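You operate a simulated robot arm through the tools that you are given. There is no shell and no other tool.

You are at the controls of a simulated robot arm. One attempt, no reset.

Task
Wind the green, blue and red ribbons at least up to the line.
Fine: the guard bar holds the reels; lower it again after.

Only the result counts: the job must be done as asked and must still hold three seconds after the hand-in. Knocking over, shifting, dropping, spilling or breaking anything else fails it.

Robot
A 6-joint arm with a two-finger parallel gripper, fixed in place. Base frame: the origin is at the foot of the arm, x ahead of it, y to its left, z up; the work surface is at about z = 78. Units: cm, degrees, N and s.
With the tool pointing down near the work surface it reaches from about 32 to 74 cm from the base axis. Its first joint turns from -66.0 to 66.0 degrees. Payload 2.45 kg.
Tool frame: the origin (TCP) lies between the finger pads and is the grasp point; the fingertips stand 2.4 cm ahead of it; z points along the fingers, y is the line along which they close. Largest opening 6.8 cm; finger width 1.7, thickness 1; the body of the gripper, 4 by 7 cm, starts 4.1 cm behind the TCP.
Orientation is that of the tool frame in the base frame, as [roll, pitch, yaw] about the fixed x, y, z axes, in that order (R = Rz(yaw) Ry(pitch) Rx(roll)). With the fingers straight down and closing along the base's y, the tool's x points along the base's -x, its y along +y and its z along -z.

Tools
- The arm moves only by the tool nudge_tool. Its argument "increments" is a list that holds one entry, the list of rows, each a list of 7 numbers: the shift along the tool's x, y, z in cm, then the turn, a rotation vector about the tool's x, y, z in degrees, then the opening, from 0 (shut) to 1 (fully open). In form: [[[x, y, z, rx, ry, rz, grip], ...]]. A call has 1 to 20 rows; each row shifts and turns the commanded pose from where the row before left it, along the tool's axes as they then stand. A row lasts 0.2 s, in which the tool goes at most 5 cm and 8.6 degrees; a call with a longer step from one row to the next is refused whole, and so is a gripper value outside its range. Where a pose cannot be reached the arm comes as near as it can. A force on the tool above 60 N (or 10 N above the force at the start of the call, whichever is more), or a blocked arm, ends the call early, and 0.2 s more pass. The fingers move at their own pace (about 10.8 cm/s each) and stop on an object; they squeeze with about 31 N. The grip force told is the motor's: it shows also when the fingers shut on nothing. Time passes only in rows, and 0.2 s behind the last, so rows that do not move let the fingers close. The reply holds the time, the measured pose of the TCP, the force on the tool along the base axes, the opening and the grip force, in the units named above and with some noise, with the torque about the TCP (base axes, N m) and any sound that the robot's microphone picked up.
- Cameras (640 x 400 px; columns grow to the right, rows downward): "scene" is fixed at [17.04, 42.6, 148.38]; the picture's right is [-0.61, -0.79, 0.00], its down [-0.30, 0.23, -0.93] and it looks along [0.73, -0.57, -0.37] (base axes); focal length 310 px, centre (320, 200). "wrist" rides on the gripper at [8.4, 1.1, -7.5] in the tool frame; the picture's right is [-0.13, 0.99, 0.00], its down [-0.60, -0.08, -0.79] and it looks along [-0.79, -0.10, 0.61] (tool axes); focal length 251 px, centre (320, 200).
- grab_frame(camera): a new picture of that camera. It takes no simulated time.
- measure_at(camera, pixels): there is no depth. For up to 12 entries [column, row, z] of the newest picture of that camera ("zoom" is the newest enlarged one), the place [x, y] in the base frame at which the ray of that pixel passes the height z, good to about 0.2 cm, but the place of the scene camera against the robot may be out by one fixed shift of up to 1.8 cm in any direction. It takes no simulated time.
- inspect(camera, box): a new picture of the part [left, top, right, bottom] of that camera's present view, enlarged. It takes no simulated time.
- job_done(): hands the job in; it is judged then, once.

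Leave the gripper open and the arm clear of the work at the hand-in unless told otherwise.

The tools are called by a JSON object that holds its "op" and its "data". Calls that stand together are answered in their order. nudge_tool: Moves the arm, as the interface text tells. Its arguments: {"type":"object","properties":{"increments":{"type":"array"}},"required":["increments"]} The other tools are called the same way: grab_frame (camera) takes a picture; measure_at (camera, pixels) gives the place at which the rays of pixels pass given heights; inspect (camera, box) takes an enlarged picture of a part of a camera's view; job_done () hands the job in.

At the start:

```text
t: 0.0
tool_pos: [43.47, 2.91, 136.76]
tool_rot: [-180.0, 0.0, -179.9]
contact_force: [0.2, 0.0, -0.4]
torque: [-0.03, -0.04, 0.0]
grip_width: 6.79
grasp_force: 0.1
```

scene: 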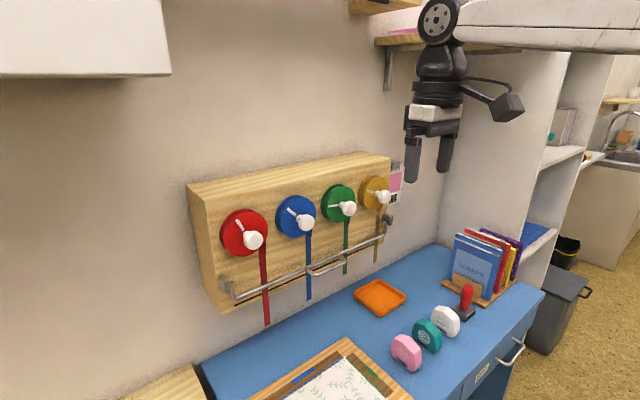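
wrist: 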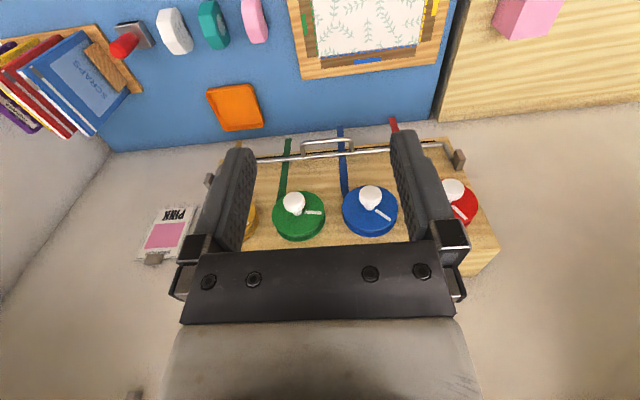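

The scene shows a wooden board with four reels (red, blue, green, yellow), each with a white crank knob, and a metal guard bar in front. I'll take enlarged views of the board first.

{"op": "inspect", "data": {"camera": "scene", "box": [180, 140, 420, 340]}}

{"op": "inspect", "data": {"camera": "wrist", "box": [130, 110, 510, 290]}}

```text
2.00 times, centred on (300, 240) of scene
```

zoom: 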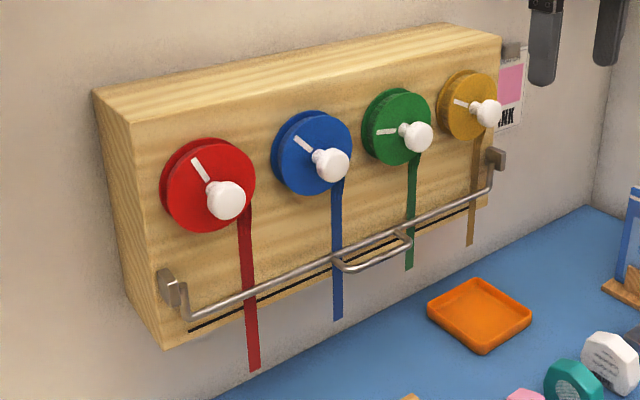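

```text
1.68 times, centred on (320, 200) of wrist
```

zoom: 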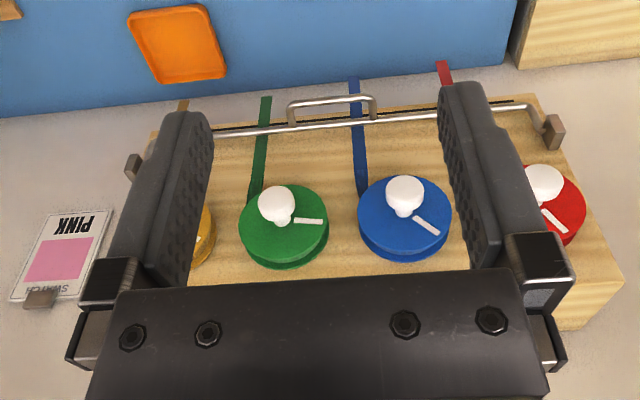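

The blue knob triangulates to about (66, 8, 120) and the bar's handle loop to about (66.5, 5, 105). All ribbons hang on the -y side of their reels, so winding is counterclockwise seen from the front. I'll move down and sideways for a closer look at the bar's end bracket on the red side.

{"op": "nudge_tool", "data": {"increments": [[[0, 3, 2, 0, 0, 0, 1], [0, 3, 2, 0, 0, 0, 1], [0, 3, 2, 0, 0, 0, 1], [0, 3, 2, 0, 0, 0, 1], [0, 0, 2, 0, 0, 0, 1], [0, 0, 2, 0, 0, 0, 1]]]}}

{"op": "grab_frame", "data": {"camera": "wrist"}}

{"op": "grab_frame", "data": {"camera": "scene"}}

```text
t: 1.4
tool_pos: [43.63, 14.83, 124.7]
tool_rot: [-180.0, 0.0, -180.0]
contact_force: [-0.2, 0.1, 0.3]
torque: [0.02, 0.0, 0.01]
grip_width: 6.8
grasp_force: 0.1
```

```text
taken
```

wrist: 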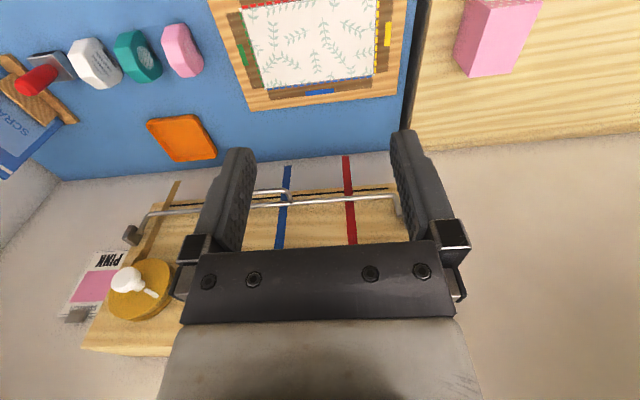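

```text
taken
```

scene: 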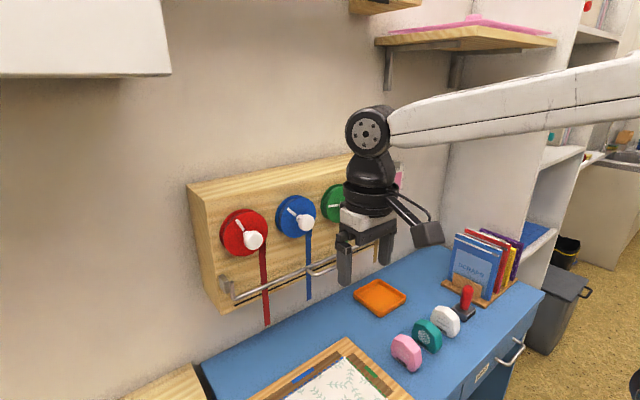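

The gripper hides parts of the board from this angle. I'll tilt the tool about 40° toward the wall so the wrist camera looks straight at the board, and shift back to around y = 6.

{"op": "nudge_tool", "data": {"increments": [[[0, -2, 0, 0, -8, 0, 1], [0, -2, 0, 0, -8, 0, 1], [0, -2, 0, 0, -8, 0, 1], [0, -2, 0, 0, -8, 0, 1], [0, -2, 0, 0, -8, 0, 1]]]}}

{"op": "grab_frame", "data": {"camera": "wrist"}}

{"op": "grab_frame", "data": {"camera": "scene"}}

```text
t: 2.6
tool_pos: [47.63, 6.14, 123.46]
tool_rot: [-179.9, 40.1, -179.9]
contact_force: [-1.0, -0.1, -0.1]
torque: [0.03, 0.04, 0.02]
grip_width: 6.81
grasp_force: 0.1
out of reach, approached as far as the arm can: row 4, 5
```

```text
taken
```

wrist: 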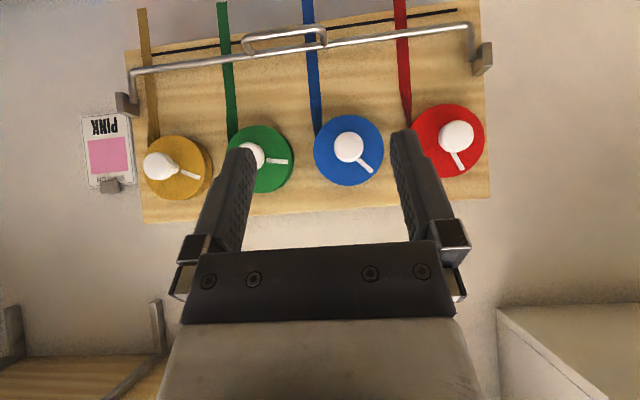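

```text
taken
```

scene: 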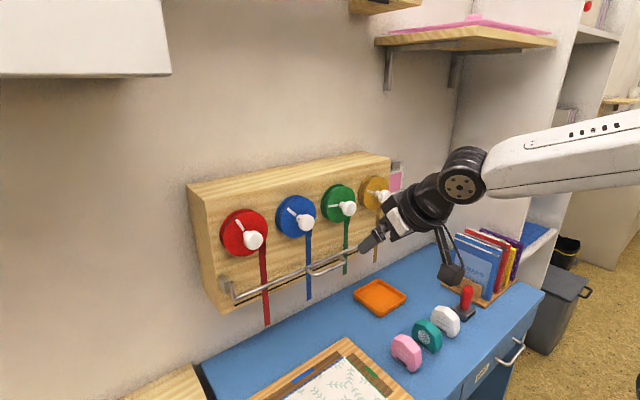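

The arm stopped a little short of the commanded pose because the retracted pose is out of reach. The head-on view is clear now, with the image's top being downward. I'll enlarge it to study the bar, line and reels.

{"op": "inspect", "data": {"camera": "wrist", "box": [100, 0, 300, 125]}}

{"op": "inspect", "data": {"camera": "wrist", "box": [300, 0, 500, 125]}}

{"op": "inspect", "data": {"camera": "wrist", "box": [120, 90, 500, 210]}}

{"op": "inspect", "data": {"camera": "scene", "box": [200, 240, 300, 330]}}

```text
3.20 times, centred on (200, 62) of wrist
```

zoom: 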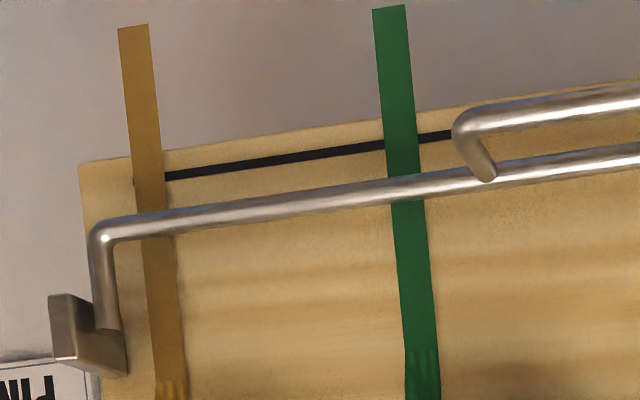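

```text
3.20 times, centred on (400, 62) of wrist
```

zoom: 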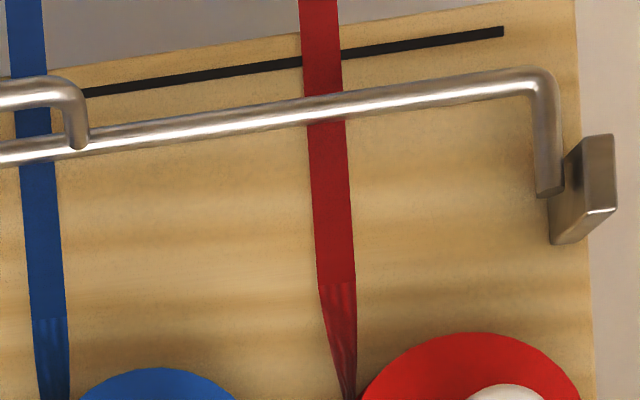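

```text
1.68 times, centred on (310, 150) of wrist
```

zoom: 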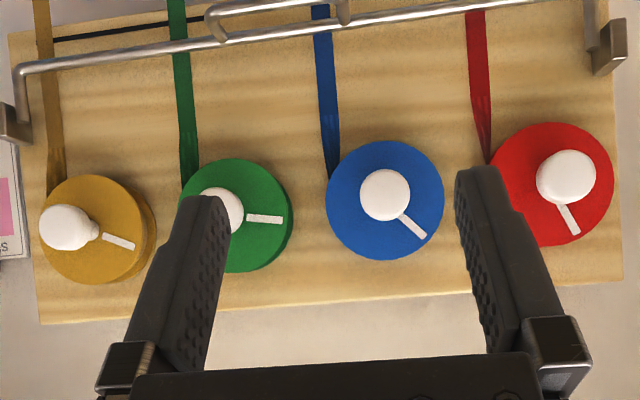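

```text
4.44 times, centred on (250, 285) of scene
```

zoom: 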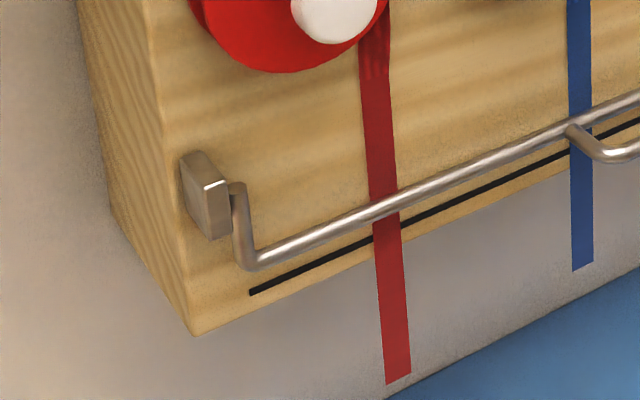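

Findings so far:
- The board face is at x≈73.2.
- The white knobs sit on the reel axes, so they are twist knobs. The blue one is at about (67, 8.2, 119).
- The bar hangs from side brackets at z≈109, with its rod at (70.4, ·, 105).
- The handle crossbar is at (67.9, y −3.6 to 6.1, 104.3).

Next I'll move forward, bring the tool to horizontal pointing at the board, and close the fingers so I can push the bar up from below.

{"op": "nudge_tool", "data": {"increments": [[[-2.68, 0, 2.25, 0, 0, 0, 0], [-2.68, 0, 2.25, 0, 0, 0, 0], [-2.68, 0, 2.25, 0, 0, 0, 0], [0, 0, 0, 0, -7.14, 0, 0], [0, 0, 0, 0, -7.14, 0, 0], [0, 0, 0, 0, -7.14, 0, 0], [0, 0, 0, 0, -7.14, 0, 0], [0, 0, 0, 0, -7.14, 0, 0], [0, 0, 0, 0, -7.14, 0, 0], [0, 0, 0, 0, -7.14, 0, 0], [0, 0, 0, 0, 0, 0, 0]]]}}

{"op": "grab_frame", "data": {"camera": "wrist"}}

{"op": "grab_frame", "data": {"camera": "scene"}}

```text
t: 5.0
tool_pos: [58.27, 5.87, 123.6]
tool_rot: [-171.9, 82.8, -173.5]
contact_force: [-0.1, 0.3, -0.2]
torque: [0.04, -0.02, -0.02]
grip_width: 0.0
grasp_force: 23.3
out of reach, approached as far as the arm can: row 6, 7
```

```text
taken
```

wrist: 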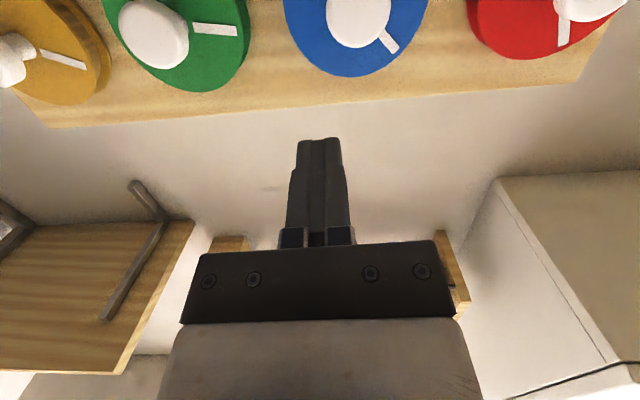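

```text
taken
```

scene: 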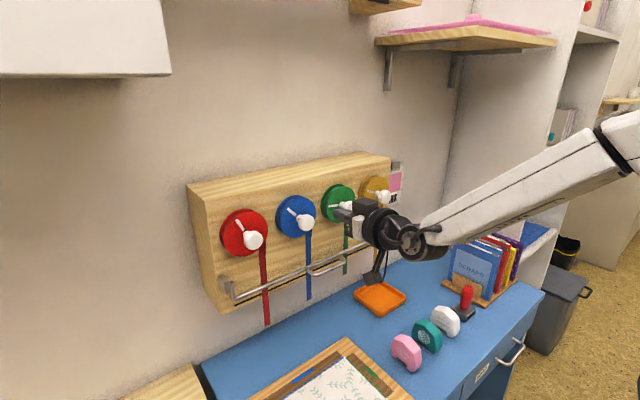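

The tool is nearly horizontal. The readout shows a few degrees of leftover tilt, so I'll wait briefly to see whether it settles.

{"op": "nudge_tool", "data": {"increments": [[[0, 0, 0, 0, 0, 0, 0], [0, 0, 0, 0, 0, 0, 0]]]}}

```text
t: 5.6
tool_pos: [58.17, 5.73, 123.68]
tool_rot: [-172.2, 82.9, -173.7]
contact_force: [0.0, -0.1, 0.3]
torque: [0.01, 0.01, -0.01]
grip_width: 0.0
grasp_force: 23.7
```

It settled at about 7° nose-down, which is close enough to correct after moving. Next I'll lower to z≈102 at x≈58, clear of the bar, and level the tool.

{"op": "nudge_tool", "data": {"increments": [[[2.73, -0.666, 0.35, 0, 0, 0, 0], [2.73, -0.666, 0.35, 0, 0, 0, 0], [2.73, -0.666, 0.35, 0, 0, 0, 0], [2.73, -0.666, 0.35, 0, 0, 0, 0], [2.73, -0.666, 0.35, 0, 0, 0, 0], [2.73, -0.666, 0.35, 0, 0, 0, 0], [2.73, -0.666, 0.35, 0, 0, 0, 0], [2.73, -0.666, 0.35, 0, 0, 0, 0], [0, 0, 0, -1.4, -7, 1, 0], [0, 0, 0, 0, 0, 0, 0]]]}}

{"op": "grab_frame", "data": {"camera": "scene"}}

{"op": "grab_frame", "data": {"camera": "wrist"}}

```text
t: 7.8
tool_pos: [61.26, 8.26, 107.97]
tool_rot: [-98.8, 87.1, -99.6]
contact_force: [0.1, 0.2, -0.4]
torque: [0.0, -0.02, -0.01]
grip_width: 0.0
grasp_force: 23.6
out of reach, approached as far as the arm can: row 2, 3, 4, 5, 6, 7, 8, 9
```

```text
taken
```

scene: 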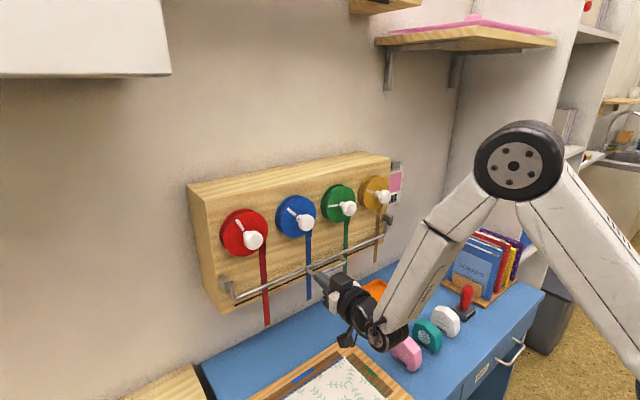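

```text
taken
```

wrist: 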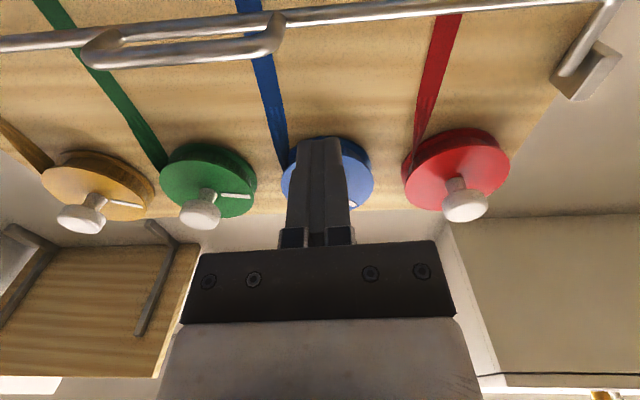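

A horizontal tool at that height and distance exceeds the arm's joint limits: it ended at (61.3, 8.3, 108). Farther out should be easier, so I'll test a pose just in front of and below the handle, with the tips still short of the crossbar at x 67.5.

{"op": "nudge_tool", "data": {"increments": [[[0, 0, 0.79, 0, 0, 0, 0], [0, 0, 0.79, 0, 0, 0, 0], [0, 0, 0.79, 0, 0, 0, 0], [1.71, -1.78, 0.2, 0, 0, 0, 0], [1.71, -1.78, 0.2, 0, 0, 0, 0], [1.71, -1.78, 0.2, 0, 0, 0, 0], [1.71, -1.78, 0.2, 0, 0, 0, 0]]]}}

{"op": "grab_frame", "data": {"camera": "scene"}}

{"op": "grab_frame", "data": {"camera": "wrist"}}

```text
t: 9.4
tool_pos: [63.88, 8.39, 102.8]
tool_rot: [-98.8, 86.3, -100.2]
contact_force: [0.1, 0.4, 0.0]
torque: [0.02, 0.0, 0.01]
grip_width: 0.0
grasp_force: 23.2
out of reach, approached as far as the arm can: row 4, 5, 6, 7
```

```text
taken
```

scene: 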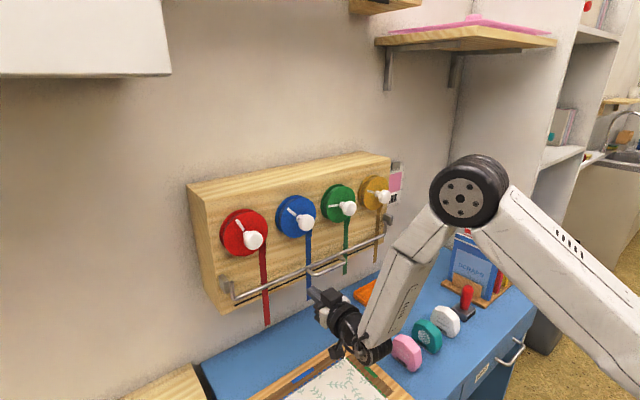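

```text
taken
```

wrist: 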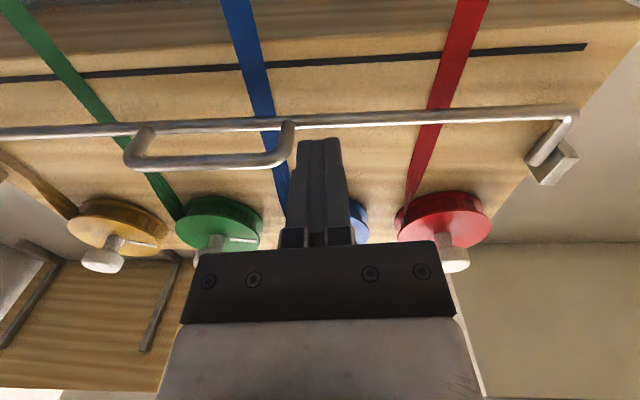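

The tool now reaches z 102.8 while horizontal, but y is stuck at 8.4. I'll test a pure sideways move.

{"op": "nudge_tool", "data": {"increments": [[[0, -1, 0, 0, 0, 0, 0], [0, -1, 0, 0, 0, 0, 0], [0, -1, 0, 0, 0, 0, 0]]]}}

```text
t: 10.2
tool_pos: [64.01, 8.45, 102.59]
tool_rot: [-99.4, 86.2, -100.7]
contact_force: [-0.3, 0.1, 0.1]
torque: [0.04, 0.0, 0.02]
grip_width: 0.01
grasp_force: 23.5
out of reach, approached as far as the arm can: row 1, 2, 3
```

Sideways motion is blocked at a constant yaw relative to the arm's plane, about −8°. It looks like the wrist went the wrong way around its singularity when I tilted. I'll back off, return to tool-down, align with the arm plane (y≈0, yaw 0) and tilt up again there.

{"op": "nudge_tool", "data": {"increments": [[[-3.67, 0.3, -1.33, 0, 0, 0, 0], [-3.67, 0.3, -1.33, 0, 0, 0, 0], [-3.67, 0.3, -1.33, 0, 0, 0, 0], [-3.67, 0.3, -1.33, 0, 0, 0, 0], [-3.67, 0.3, -1.33, 0, 0, 0, 0], [-3.67, 0.3, -1.33, 0, 0, 0, 0], [0, 0, 0, 0, 8, 0, 0], [0, 0, 0, 0, 8, 0, 0], [0, 0, 0, 0, 8, 0, 0], [0, 0, 0, 0, 8, 0, 0], [0, 0, 0, 0, 8, 0, 0], [0, 0, 0, 0, 8, 0, 0], [0, 0, 0, 0, 8, 0, 0], [0, 0, 0, 0, 8, 0, 0], [0, 0, 0, 0, 8, 0, 0], [0, 0, 0, 0, 8, 0, 0], [0, 0, 0, 0, 6, 0, 0], [0, 0, 0, 0, 0, 0, 0]]]}}

{"op": "grab_frame", "data": {"camera": "scene"}}

```text
t: 14.0
tool_pos: [56.15, 11.39, 124.49]
tool_rot: [-177.1, 3.4, 179.4]
contact_force: [0.8, -0.2, 0.5]
torque: [0.02, 0.0, -0.01]
grip_width: 0.0
grasp_force: 23.5
```

```text
taken
```

scene: 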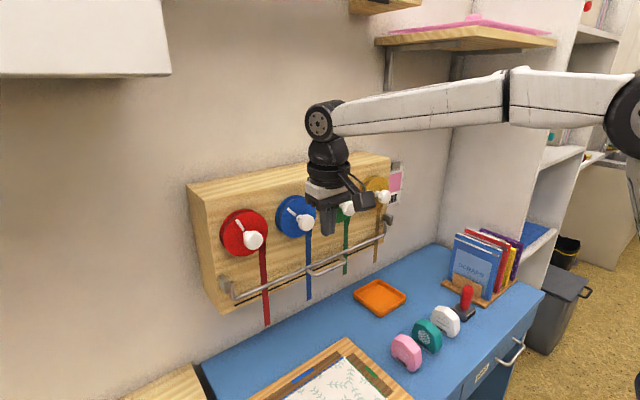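

Back to nearly tool-down at (56, 11.4, 124.5). I'll square the tool and move to y = 0.

{"op": "nudge_tool", "data": {"increments": [[[0, 0, 0, -2.9, 3.4, 0, 0], [1, -2.85, 0, 0, 0, 0, 0], [1, -2.85, 0, 0, 0, 0, 0], [0, -2.85, 0, 0, 0, 0, 0], [0, -2.85, 0, 0, 0, 0.6, 0], [0, 0, 0, 0, 0, 0, 0]]]}}

```text
t: 15.4
tool_pos: [54.1, 0.04, 124.31]
tool_rot: [179.9, 0.1, 178.6]
contact_force: [-0.3, 0.2, -0.3]
torque: [0.0, 0.01, 0.0]
grip_width: 0.0
grasp_force: 23.5
```

Yaw is 1.4° off. I'll correct that and then tilt up in the arm plane.

{"op": "nudge_tool", "data": {"increments": [[[0, 0, 0, 0.1, 0.1, -1.4, 0], [0, 0, 0, 0, 0, 0, 0], [0, 0, 0, 0, -8, 0, 0], [0, 0, 0, 0, -8, 0, 0], [0, 0, 0, 0, -8, 0, 0], [0, 0, 0, 0, -8, 0, 0], [0, 0, 0, 0, -8, 0, 0], [0, 0, 0, 0, -8, 0, 0], [0, 0, 0, 0, -8, 0, 0], [0, 0, 0, 0, -8, 0, 0], [0, 0, 0, 0, -8, 0, 0], [0, 0, 0, 0, -8, 0, 0], [0, 0, 0, 0, -8, 0, 0], [0, 0, 0, 0, 0, 0, 0]]]}}

{"op": "grab_frame", "data": {"camera": "scene"}}

{"op": "grab_frame", "data": {"camera": "wrist"}}

```text
t: 18.4
tool_pos: [54.07, 0.12, 124.63]
tool_rot: [-179.2, 88.0, -179.0]
contact_force: [0.6, -0.1, -0.9]
torque: [-0.01, 0.04, 0.02]
grip_width: 0.0
grasp_force: 23.9
```

```text
taken
```

scene: 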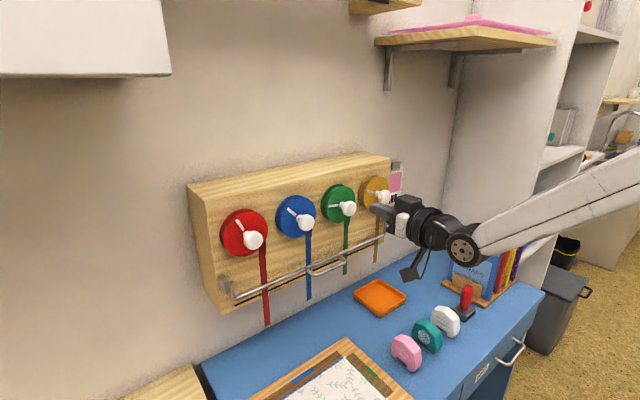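

```text
taken
```

wrist: 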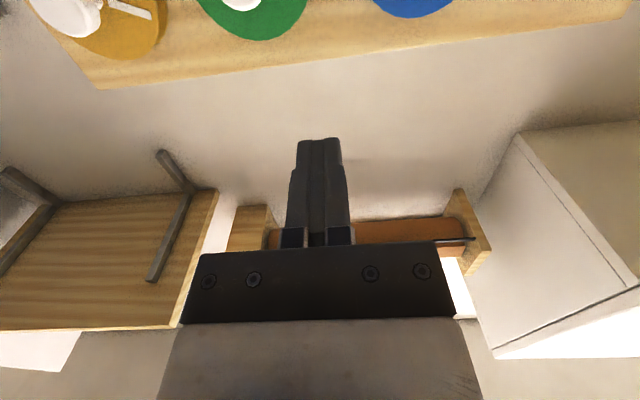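

Horizontal with no reach complaint this time. Next is down to z≈101.5 in front of the handle, at x≈62 so the tips stay short of the crossbar.

{"op": "nudge_tool", "data": {"increments": [[[2.85, 0, 1, 0, 0, 0, 0], [2.85, 0, 1, 0, 0, 0, 0], [2.85, 0, 1, 0, 0, 0, 0], [2.85, 0, 1, 0, 0, 0, 0], [2.85, 0, 1, 0, 0, 0, 0], [2.85, 0, 1, 0, 0, 0, 0], [2.85, 0, 1, 0, 0, 0, 0], [2.85, 0, 1, 0, -2, 0, 0], [0, 0, 0, 0, 0, 0, 0]]]}}

{"op": "grab_frame", "data": {"camera": "scene"}}

{"op": "grab_frame", "data": {"camera": "wrist"}}

```text
t: 20.4
tool_pos: [61.13, -0.25, 101.46]
tool_rot: [-23.8, 89.8, -23.6]
contact_force: [0.3, 0.9, -0.1]
torque: [-0.01, -0.02, -0.01]
grip_width: 0.0
grasp_force: 23.8
```

```text
taken
```

scene: 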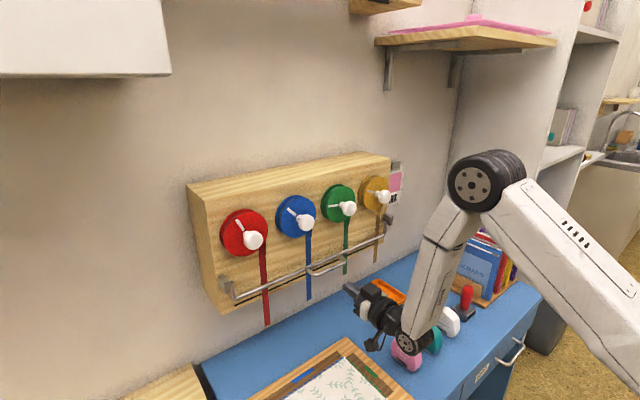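

```text
taken
```

wrist: 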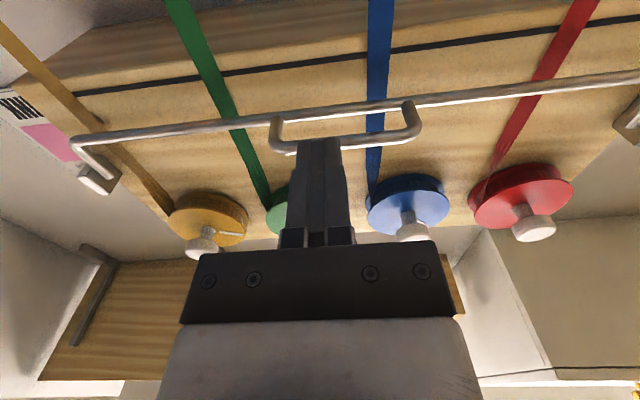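

The tool is level at (61.1, −0.3, 101.5), and the wrist view confirms the crossbar at z≈104.4. I'll slide forward under it, then lift in small steps while watching the force.

{"op": "nudge_tool", "data": {"increments": [[[0, 0, 1.5, 0, 0, 0, 0], [0, 0, 1.5, 0, 0, 0, 0], [0, 0, 1.5, 0, 0, 0, 0], [0, 0, 1.5, 0, 0, 0, 0], [0, 0, 1.3, 0, 0, 0, 0], [-0.5, 0, 0, 0, 0, 0, 0], [-0.5, 0, 0, 0, 0, 0, 0], [-0.5, 0, 0, 0, 0, 0, 0], [-0.5, 0, 0, 0, 0, 0, 0], [-0.5, 0, 0, 0, 0, 0, 0]]]}}

{"op": "grab_frame", "data": {"camera": "scene"}}

{"op": "grab_frame", "data": {"camera": "wrist"}}

```text
t: 22.6
tool_pos: [68.26, 0.11, 103.29]
tool_rot: [-178.1, 88.9, -178.0]
contact_force: [-11.1, 2.3, -29.2]
torque: [-0.04, 0.09, 0.07]
grip_width: 0.0
grasp_force: 24.0
```

```text
taken
```

scene: 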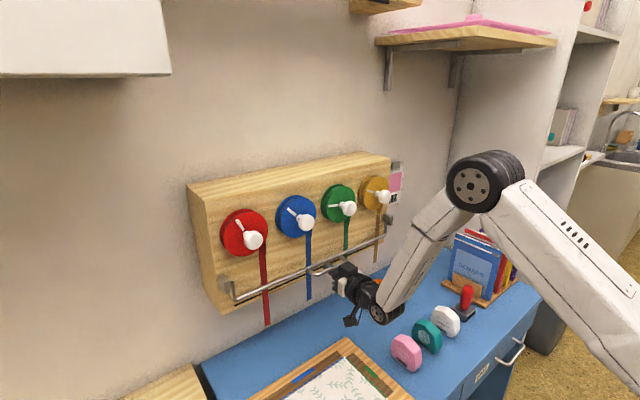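

```text
taken
```

wrist: 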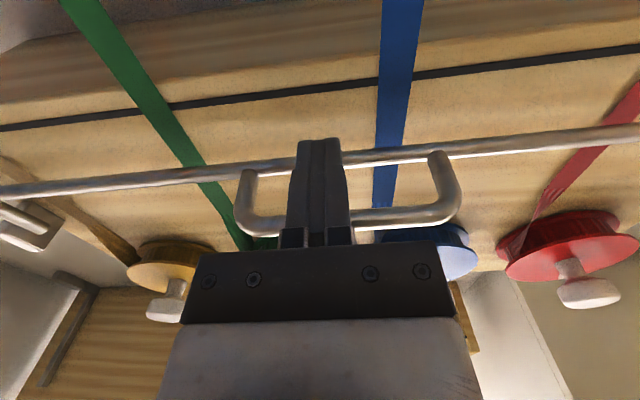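

The finger is touching the crossbar and pushing at about 29 N up, but it has barely moved. I'll continue carefully to see whether it yields.

{"op": "nudge_tool", "data": {"increments": [[[-0.3, 0, 0, 0, 0, 0, 0], [-0.3, 0, 0, 0, 0, 0, 0], [-0.3, 0, 0, 0, 0, 0, 0]]]}}

{"op": "grab_frame", "data": {"camera": "wrist"}}

{"op": "inspect", "data": {"camera": "scene", "box": [200, 200, 420, 340]}}

```text
t: 23.4
tool_pos: [68.1, 0.09, 103.48]
tool_rot: [-179.5, 87.6, -179.2]
contact_force: [-7.4, 1.2, -47.3]
torque: [0.03, 0.94, 0.01]
grip_width: 0.0
grasp_force: 24.2
```

```text
taken
```

wrist: 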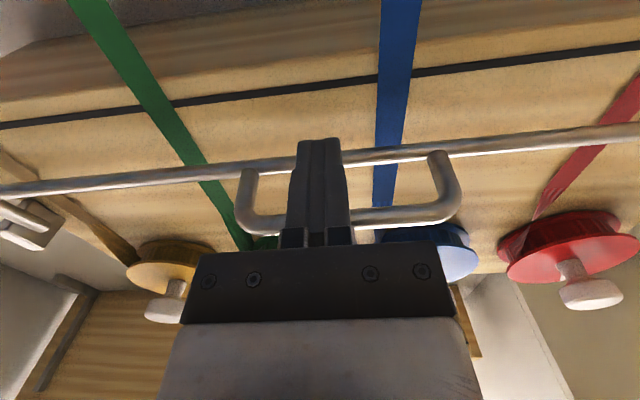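

```text
2.86 times, centred on (310, 270) of scene
```

zoom: 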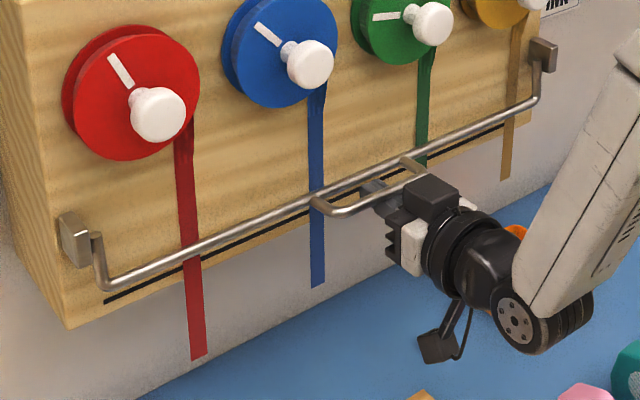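

47 N with no movement, and the torque reading puts the contact about 2 cm ahead of the TCP. So my tip is pressing on the main rod directly below its hinge, which jams it. I'll drop 1.5 cm, pull back so only the crossbar gets pushed, tilt the tip slightly upward, and try again.

{"op": "nudge_tool", "data": {"increments": [[[0.7, 0, 0, 0, 0, 0, 0], [0.8, 0, 0, 0, 0, 0, 0], [0, 0, -1.0, 0, 0, 0, 0], [0, 0, -1.0, 0, 0, 0, 0], [0, 0, 0, 0, -7, 0, 0], [0, 0, 0, 0, -8, 0, 0], [0, 0, 0, 0, 0, 0, 0]]]}}

{"op": "grab_frame", "data": {"camera": "wrist"}}

```text
t: 25.0
tool_pos: [66.53, 0.11, 103.25]
tool_rot: [-0.1, 74.9, 0.0]
contact_force: [-0.8, -0.6, -0.5]
torque: [-0.01, 0.0, 0.01]
grip_width: 0.0
grasp_force: 23.4
```

```text
taken
```

wrist: 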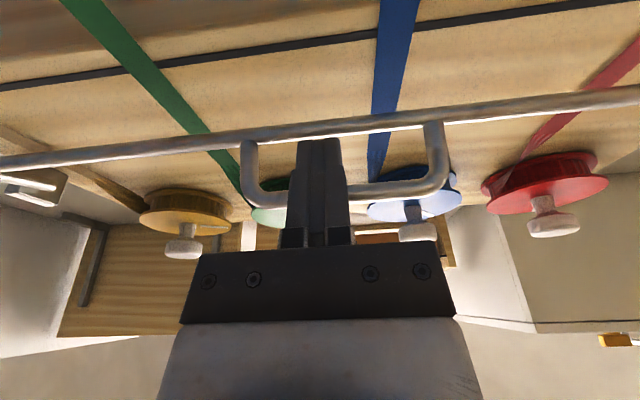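

No contact now. The tool points 15° upward with its tip around x 68.8, between the crossbar and the rod. I'll raise straight up in small steps.

{"op": "nudge_tool", "data": {"increments": [[[-0.386, 0, 0.104, 0, 0, 0, 0], [-0.386, 0, 0.104, 0, 0, 0, 0], [-0.386, 0, 0.104, 0, 0, 0, 0], [-0.386, 0, 0.104, 0, 0, 0, 0]]]}}

{"op": "grab_frame", "data": {"camera": "wrist"}}

{"op": "inspect", "data": {"camera": "scene", "box": [200, 200, 420, 340]}}

```text
t: 26.0
tool_pos: [66.51, 0.12, 104.81]
tool_rot: [-0.1, 74.9, 0.1]
contact_force: [-8.6, -1.3, -8.1]
torque: [0.08, 0.02, 0.05]
grip_width: 0.02
grasp_force: 23.9
```

```text
taken
```

wrist: 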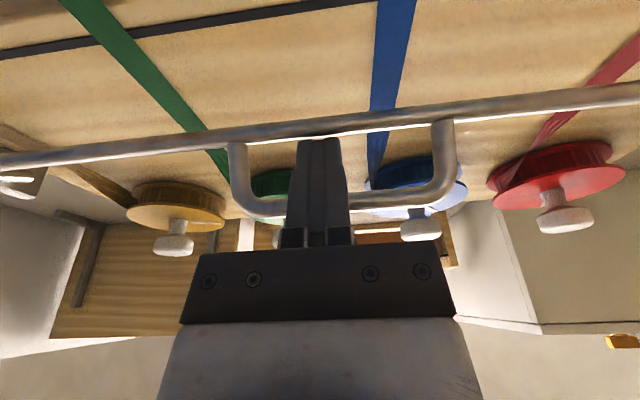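

```text
2.86 times, centred on (310, 270) of scene
```

zoom: 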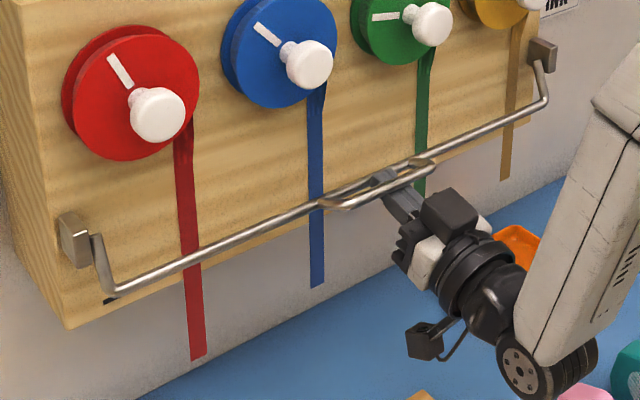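

The bar is now swinging outward, at only about 8 N. To keep the tip from pressing on the main rod as it rotates, I'll retract while rising and follow the crossbar's arc.

{"op": "nudge_tool", "data": {"increments": [[[-0.13, 0, -0.483, 0, 0, 0, 0], [-0.13, 0, -0.483, 0, 0, 0, 0], [-0.13, 0, -0.483, 0, 0, 0, 0], [-0.408, 0, -0.17, 0, 0, 0, 0], [-0.408, 0, -0.17, 0, 0, 0, 0], [-0.408, 0, -0.17, 0, 0, 0, 0]]]}}

{"op": "grab_frame", "data": {"camera": "wrist"}}

{"op": "inspect", "data": {"camera": "scene", "box": [200, 200, 420, 340]}}

```text
t: 27.4
tool_pos: [64.15, 0.05, 106.1]
tool_rot: [0.0, 75.0, 0.0]
contact_force: [0.2, 0.3, -1.5]
torque: [0.0, 0.02, 0.01]
grip_width: 0.0
grasp_force: 23.3
```

```text
taken
```

wrist: 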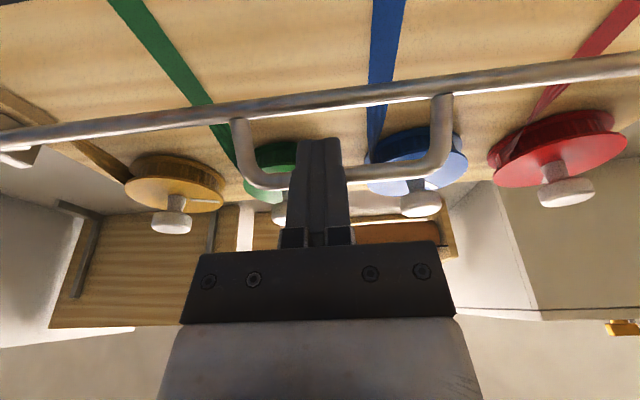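

```text
2.86 times, centred on (310, 270) of scene
```

zoom: 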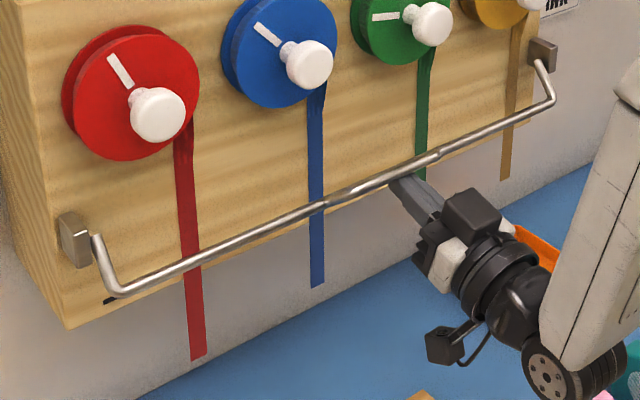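

The bar is out about 40° and the force is now tiny. I'll drop the finger away from the crossbar to see whether the bar stays by itself.

{"op": "nudge_tool", "data": {"increments": [[[0.58, 0, -0.155, 0, 0, 0, 0], [0.58, 0, -0.155, 0, 0, 0, 0], [0.58, 0, -0.155, 0, 0, 0, 0], [0.58, 0, -0.155, 0, 0, 0, 0], [0, 0, 0, 0, 0, 0, 0]]]}}

{"op": "grab_frame", "data": {"camera": "wrist"}}

{"op": "inspect", "data": {"camera": "scene", "box": [200, 200, 420, 340]}}

```text
t: 28.6
tool_pos: [64.19, -0.04, 103.68]
tool_rot: [0.0, 75.0, 0.0]
contact_force: [-0.2, 0.4, -1.1]
torque: [-0.02, -0.02, 0.03]
grip_width: 0.01
grasp_force: 23.6
```

```text
taken
```

wrist: 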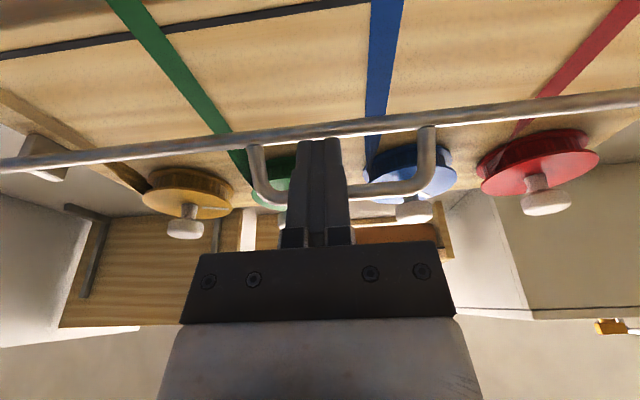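

```text
2.86 times, centred on (310, 270) of scene
```

zoom: 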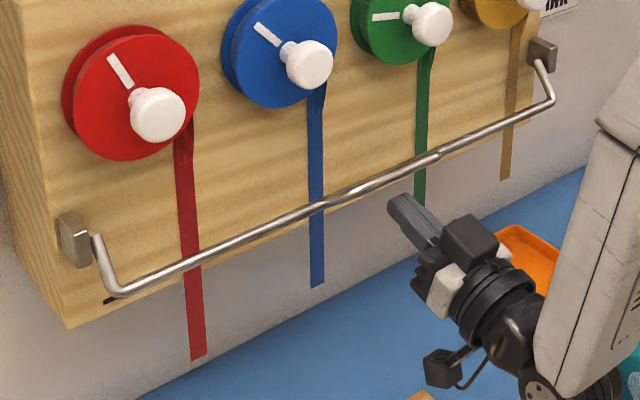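

The bar holds by friction where I leave it, at about 40°. Next I'll slide under the main rod itself and lift it further, since a push from below works well at this angle.

{"op": "nudge_tool", "data": {"increments": [[[0.58, 0, -0.155, 0, 0, 0, 0], [0.58, 0, -0.155, 0, 0, 0, 0], [0.142, 0, 0.531, 0, 0, 0, 0], [0.142, 0, 0.531, 0, 0, 0, 0], [0.142, 0, 0.531, 0, 0, 0, 0], [0.142, 0, 0.531, 0, 0, 0, 0], [-0.386, 0, 0.104, 0, 0, 0, 0], [-0.386, 0, 0.104, 0, 0, 0, 0], [-0.386, 0, 0.104, 0, 0, 0, 0], [-0.386, 0, 0.104, 0, 0, 0, 0], [-0.386, 0, 0.104, 0, 0, 0, 0], [-0.386, 0, 0.104, 0, 0, 0, 0], [-0.386, 0, 0.104, 0, 0, 0, 0], [-0.386, 0, 0.104, 0, 0, 0, 0]]]}}

{"op": "grab_frame", "data": {"camera": "wrist"}}

{"op": "inspect", "data": {"camera": "scene", "box": [200, 200, 420, 340]}}

```text
t: 31.6
tool_pos: [65.73, 0.19, 104.12]
tool_rot: [0.1, 77.3, 0.3]
contact_force: [-0.1, -0.1, 0.2]
torque: [0.02, 0.02, 0.03]
grip_width: 0.01
grasp_force: 23.2
stopped in row 14: the force on the tool passed its limit at 62 N (the readings are from after the stop); the commanded pose is now the measured one
```

```text
taken
```

wrist: 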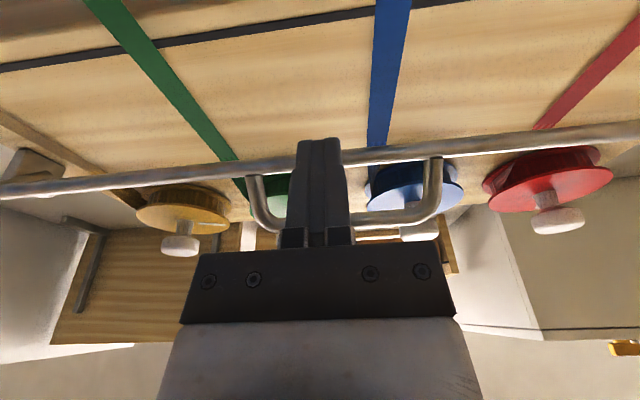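

```text
2.86 times, centred on (310, 270) of scene
```

zoom: 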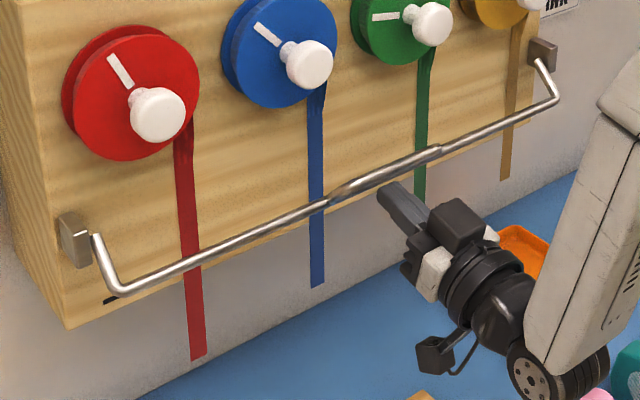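

Pushing on the rod jams it through friction, and the call stopped at 62 N. The crossbar has the better lever: at this angle its path is nearly vertical. I'll pull back so only the last 0.6 cm of the tip is under the crossbar, short of the rod, and lift straight up.

{"op": "nudge_tool", "data": {"increments": [[[0.2, 0, -0.05, 0, 0, 0, 0], [-0.121, 0, -0.537, 0, 0, 0, 0], [-0.121, 0, -0.537, 0, 0, 0, 0], [-0.121, 0, -0.537, 0, 0, 0, 0], [-0.121, 0, -0.537, 0, 0, 0, 0], [-0.488, 0, 0.11, 0, 0, 0, 0], [-0.488, 0, 0.11, 0, 0, 0, 0], [-0.488, 0, 0.11, 0, 0, 0, 0], [-0.488, 0, 0.11, 0, 0, 0, 0], [-0.488, 0, 0.11, 0, 0, 0, 0], [-0.488, 0, 0.11, 0, 0, 0, 0]]]}}

{"op": "grab_frame", "data": {"camera": "wrist"}}

{"op": "inspect", "data": {"camera": "scene", "box": [200, 200, 420, 340]}}

```text
t: 34.0
tool_pos: [63.33, 0.19, 106.89]
tool_rot: [0.1, 77.3, 0.3]
contact_force: [-0.8, 0.7, -1.3]
torque: [-0.01, 0.04, -0.01]
grip_width: 0.0
grasp_force: 23.3
```

```text
taken
```

wrist: 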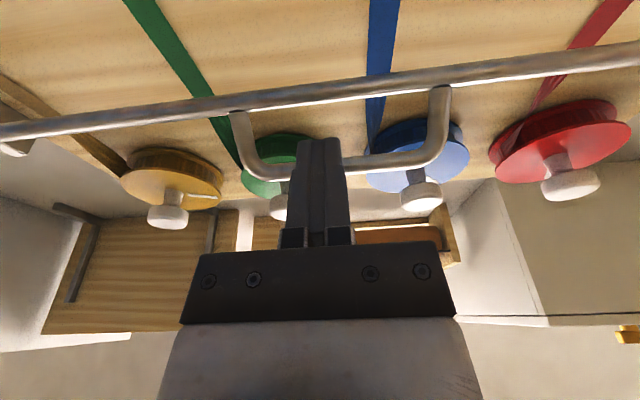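

```text
2.86 times, centred on (310, 270) of scene
```

zoom: 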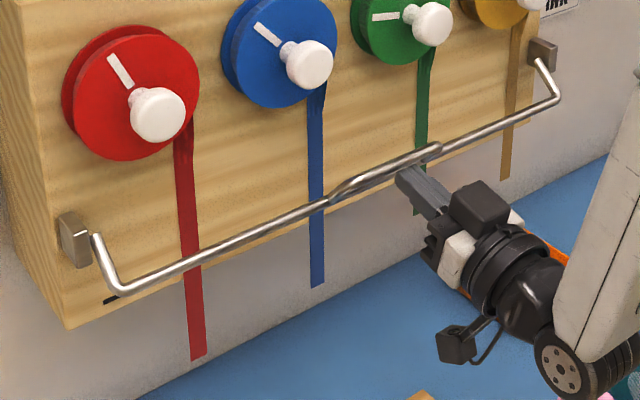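

The force is still low and the tip is right under the crossbar. I'll continue straight up.

{"op": "nudge_tool", "data": {"increments": [[[-0.488, 0, 0.11, 0, 0, 0, 0], [-0.488, 0, 0.11, 0, 0, 0, 0], [-0.488, 0, 0.11, 0, 0, 0, 0], [-0.488, 0, 0.11, 0, 0, 0, 0], [-0.488, 0, 0.11, 0, 0, 0, 0]]]}}

{"op": "grab_frame", "data": {"camera": "wrist"}}

{"op": "inspect", "data": {"camera": "scene", "box": [200, 200, 420, 340]}}

```text
t: 35.2
tool_pos: [63.51, 0.12, 109.16]
tool_rot: [0.1, 77.8, 0.4]
contact_force: [2.0, -1.7, -15.4]
torque: [0.05, 0.33, 0.08]
grip_width: 0.02
grasp_force: 23.6
```

```text
taken
```

wrist: 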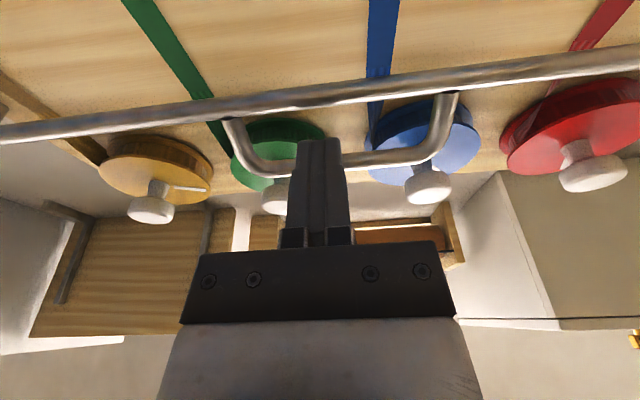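

```text
2.86 times, centred on (310, 270) of scene
```

zoom: 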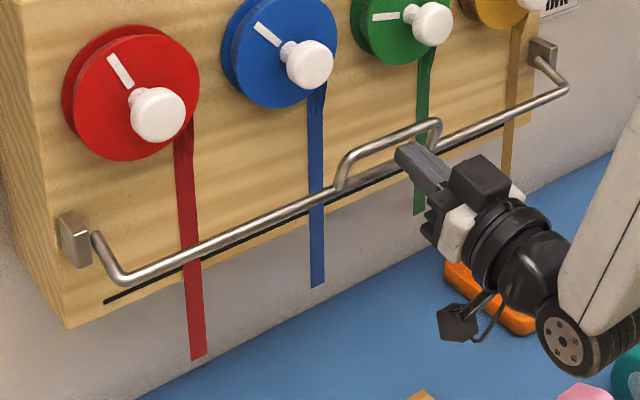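

The bar is now about 85° out: the rod is at about (66.2, 107.7) and the crossbar at about (65.4, 110.3). One small extra lift, then I'll back the finger straight out and check the bar stays.

{"op": "nudge_tool", "data": {"increments": [[[-0.3, 0, 0.07, 0, 0, 0, 0], [-0.3, 0, 0.07, 0, 0, 0, 0], [0.4, 0, -0.2, 0, 0, 0, 0], [0.4, 0, -0.5, 0, 0, 0, 0], [0.4, 0, -1.0, 0, 0, 0, 0], [0, 0, -1.5, 0, 0, 0, 0], [0, 0, -1.5, 0, 0, 0, 0], [0, 0, -1, 0, 0, 0, 0]]]}}

{"op": "grab_frame", "data": {"camera": "wrist"}}

{"op": "inspect", "data": {"camera": "scene", "box": [190, 150, 420, 330]}}

```text
t: 37.0
tool_pos: [58.08, 0.07, 107.82]
tool_rot: [0.2, 77.2, 0.2]
contact_force: [1.0, -0.3, 0.4]
torque: [0.0, 0.06, 0.01]
grip_width: 0.0
grasp_force: 23.2
```

```text
taken
```

wrist: 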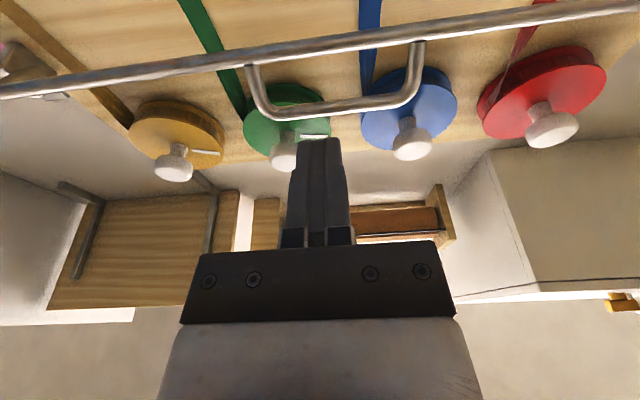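

```text
2.22 times, centred on (305, 240) of scene
```

zoom: 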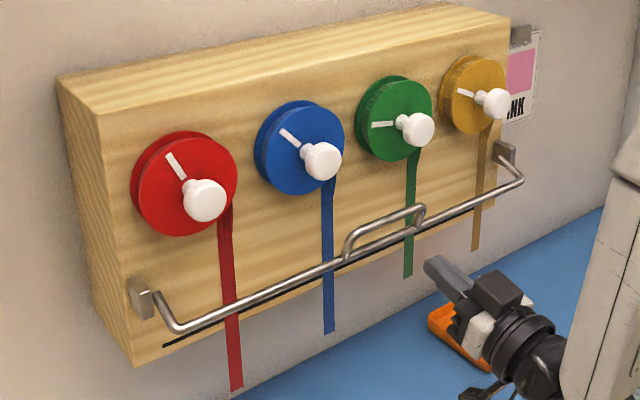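

The bar stays raised at about 90°. From this view the knobs are at x≈67, z≈119, with y≈20.5 (red), 8.0 (blue), −4.7 (green) and −16.8 (yellow). I'll go in front of the blue knob, level the tool and open the gripper.

{"op": "nudge_tool", "data": {"increments": [[[-2.84, 2, 0.13, 0, 0, 0, 0.5], [-2.84, 2, 0.13, 0, 0, 0, 1], [-2.84, 2, 0.13, 0, 0, 0, 1], [-2.84, 2, 0.13, 0, 0, 0, 1], [0, 0, 0, 0, 6.4, 0, 1], [0, 0, 0, 0, 6.4, 0, 1], [0, 0, 0, 0, 0, 0, 1]]]}}

{"op": "grab_frame", "data": {"camera": "wrist"}}

{"op": "grab_frame", "data": {"camera": "scene"}}

```text
t: 38.6
tool_pos: [55.94, 8.02, 118.92]
tool_rot: [172.5, 89.8, 172.9]
contact_force: [-0.2, 0.5, 0.9]
torque: [-0.03, 0.04, -0.01]
grip_width: 6.8
grasp_force: 0.0
```

```text
taken
```

wrist: 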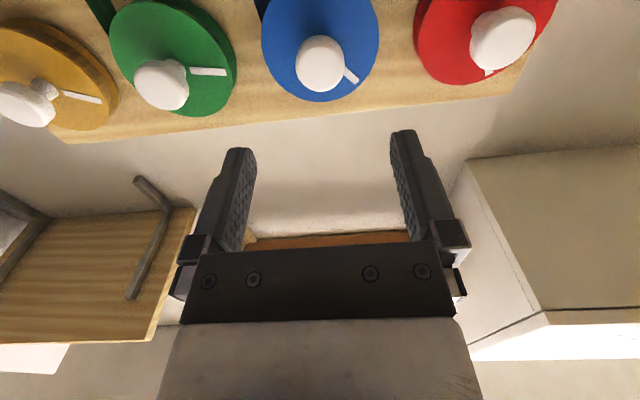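

```text
taken
```

scene: 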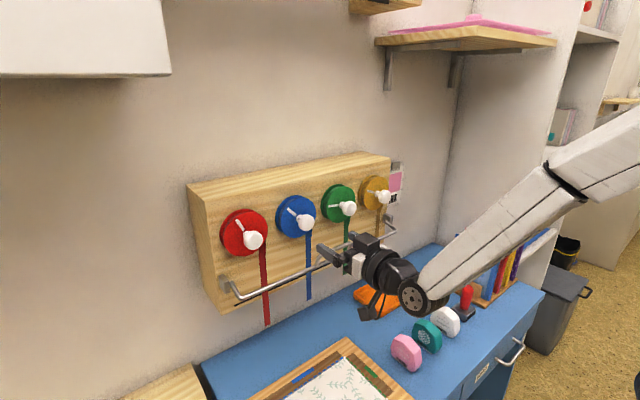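

The blue knob centre computes to (67.1, 8.1, 118.9), right in line with the gripper. I'll pre-turn the wrist +56° so there's plenty of range for the counterclockwise turn, then check the pose.

{"op": "nudge_tool", "data": {"increments": [[[0, 0, 0, 0, 0, 8, 1], [0, 0, 0, 0, 0, 8, 1], [0, 0, 0, 0, 0, 8, 1], [0, 0, 0, 0, 0, 8, 1], [0, 0, 0, 0, 0, 8, 1], [0, 0, 0, 0, 0, 8, 1], [0, 0, 0, 0, 0, 8, 1], [0, 0, 0, 0, 0, 0, 1]]]}}

{"op": "grab_frame", "data": {"camera": "wrist"}}

```text
t: 40.4
tool_pos: [56.13, 7.97, 118.74]
tool_rot: [90.1, 33.9, 90.2]
contact_force: [-0.3, -0.4, 0.2]
torque: [-0.01, 0.02, 0.03]
grip_width: 6.81
grasp_force: 0.0
```

```text
taken
```

wrist: 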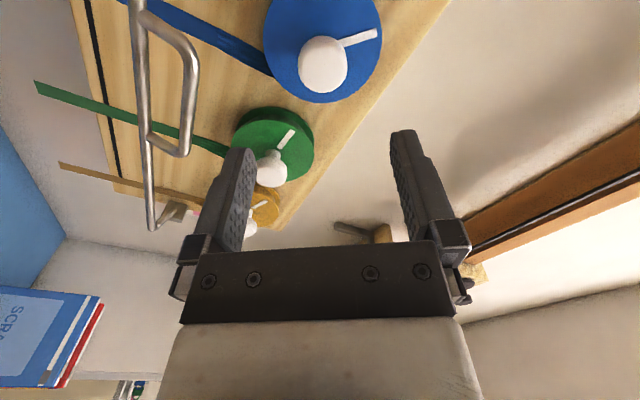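

The wrist turned cleanly and the knob stays centred between the fingers. I'll advance to grip depth (x≈67.0) and close on the blue knob.

{"op": "nudge_tool", "data": {"increments": [[[0, 0, 2, 0, 0, 0, 1], [0, 0, 2, 0, 0, 0, 1], [0, 0, 2, 0, 0, 0, 1], [0, 0, 2, 0, 0, 0, 1], [0, 0, 1.5, 0, 0, 0, 1], [0, 0, 1.4, 0, 0, 0, 1], [0, 0, 0, 0, 0, 0, 0], [0, 0, 0, 0, 0, 0, 0], [0, 0, 0, 0, 0, 0, 0]]]}}

{"op": "grab_frame", "data": {"camera": "wrist"}}

{"op": "inspect", "data": {"camera": "scene", "box": [190, 150, 420, 330]}}

```text
t: 42.4
tool_pos: [67.1, 8.12, 118.98]
tool_rot: [89.7, 34.1, 90.3]
contact_force: [2.3, 7.3, 8.9]
torque: [-0.02, 0.18, 0.62]
grip_width: 3.53
grasp_force: 45.3
```

```text
taken
```

wrist: 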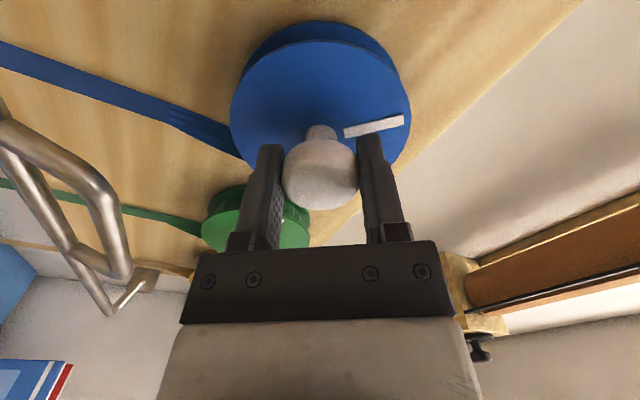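

```text
2.22 times, centred on (305, 240) of scene
```

zoom: 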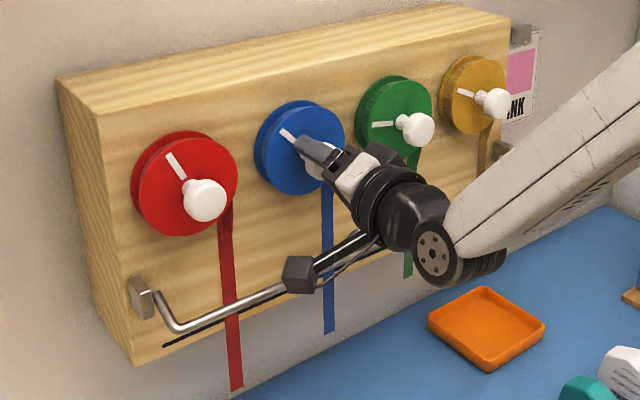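

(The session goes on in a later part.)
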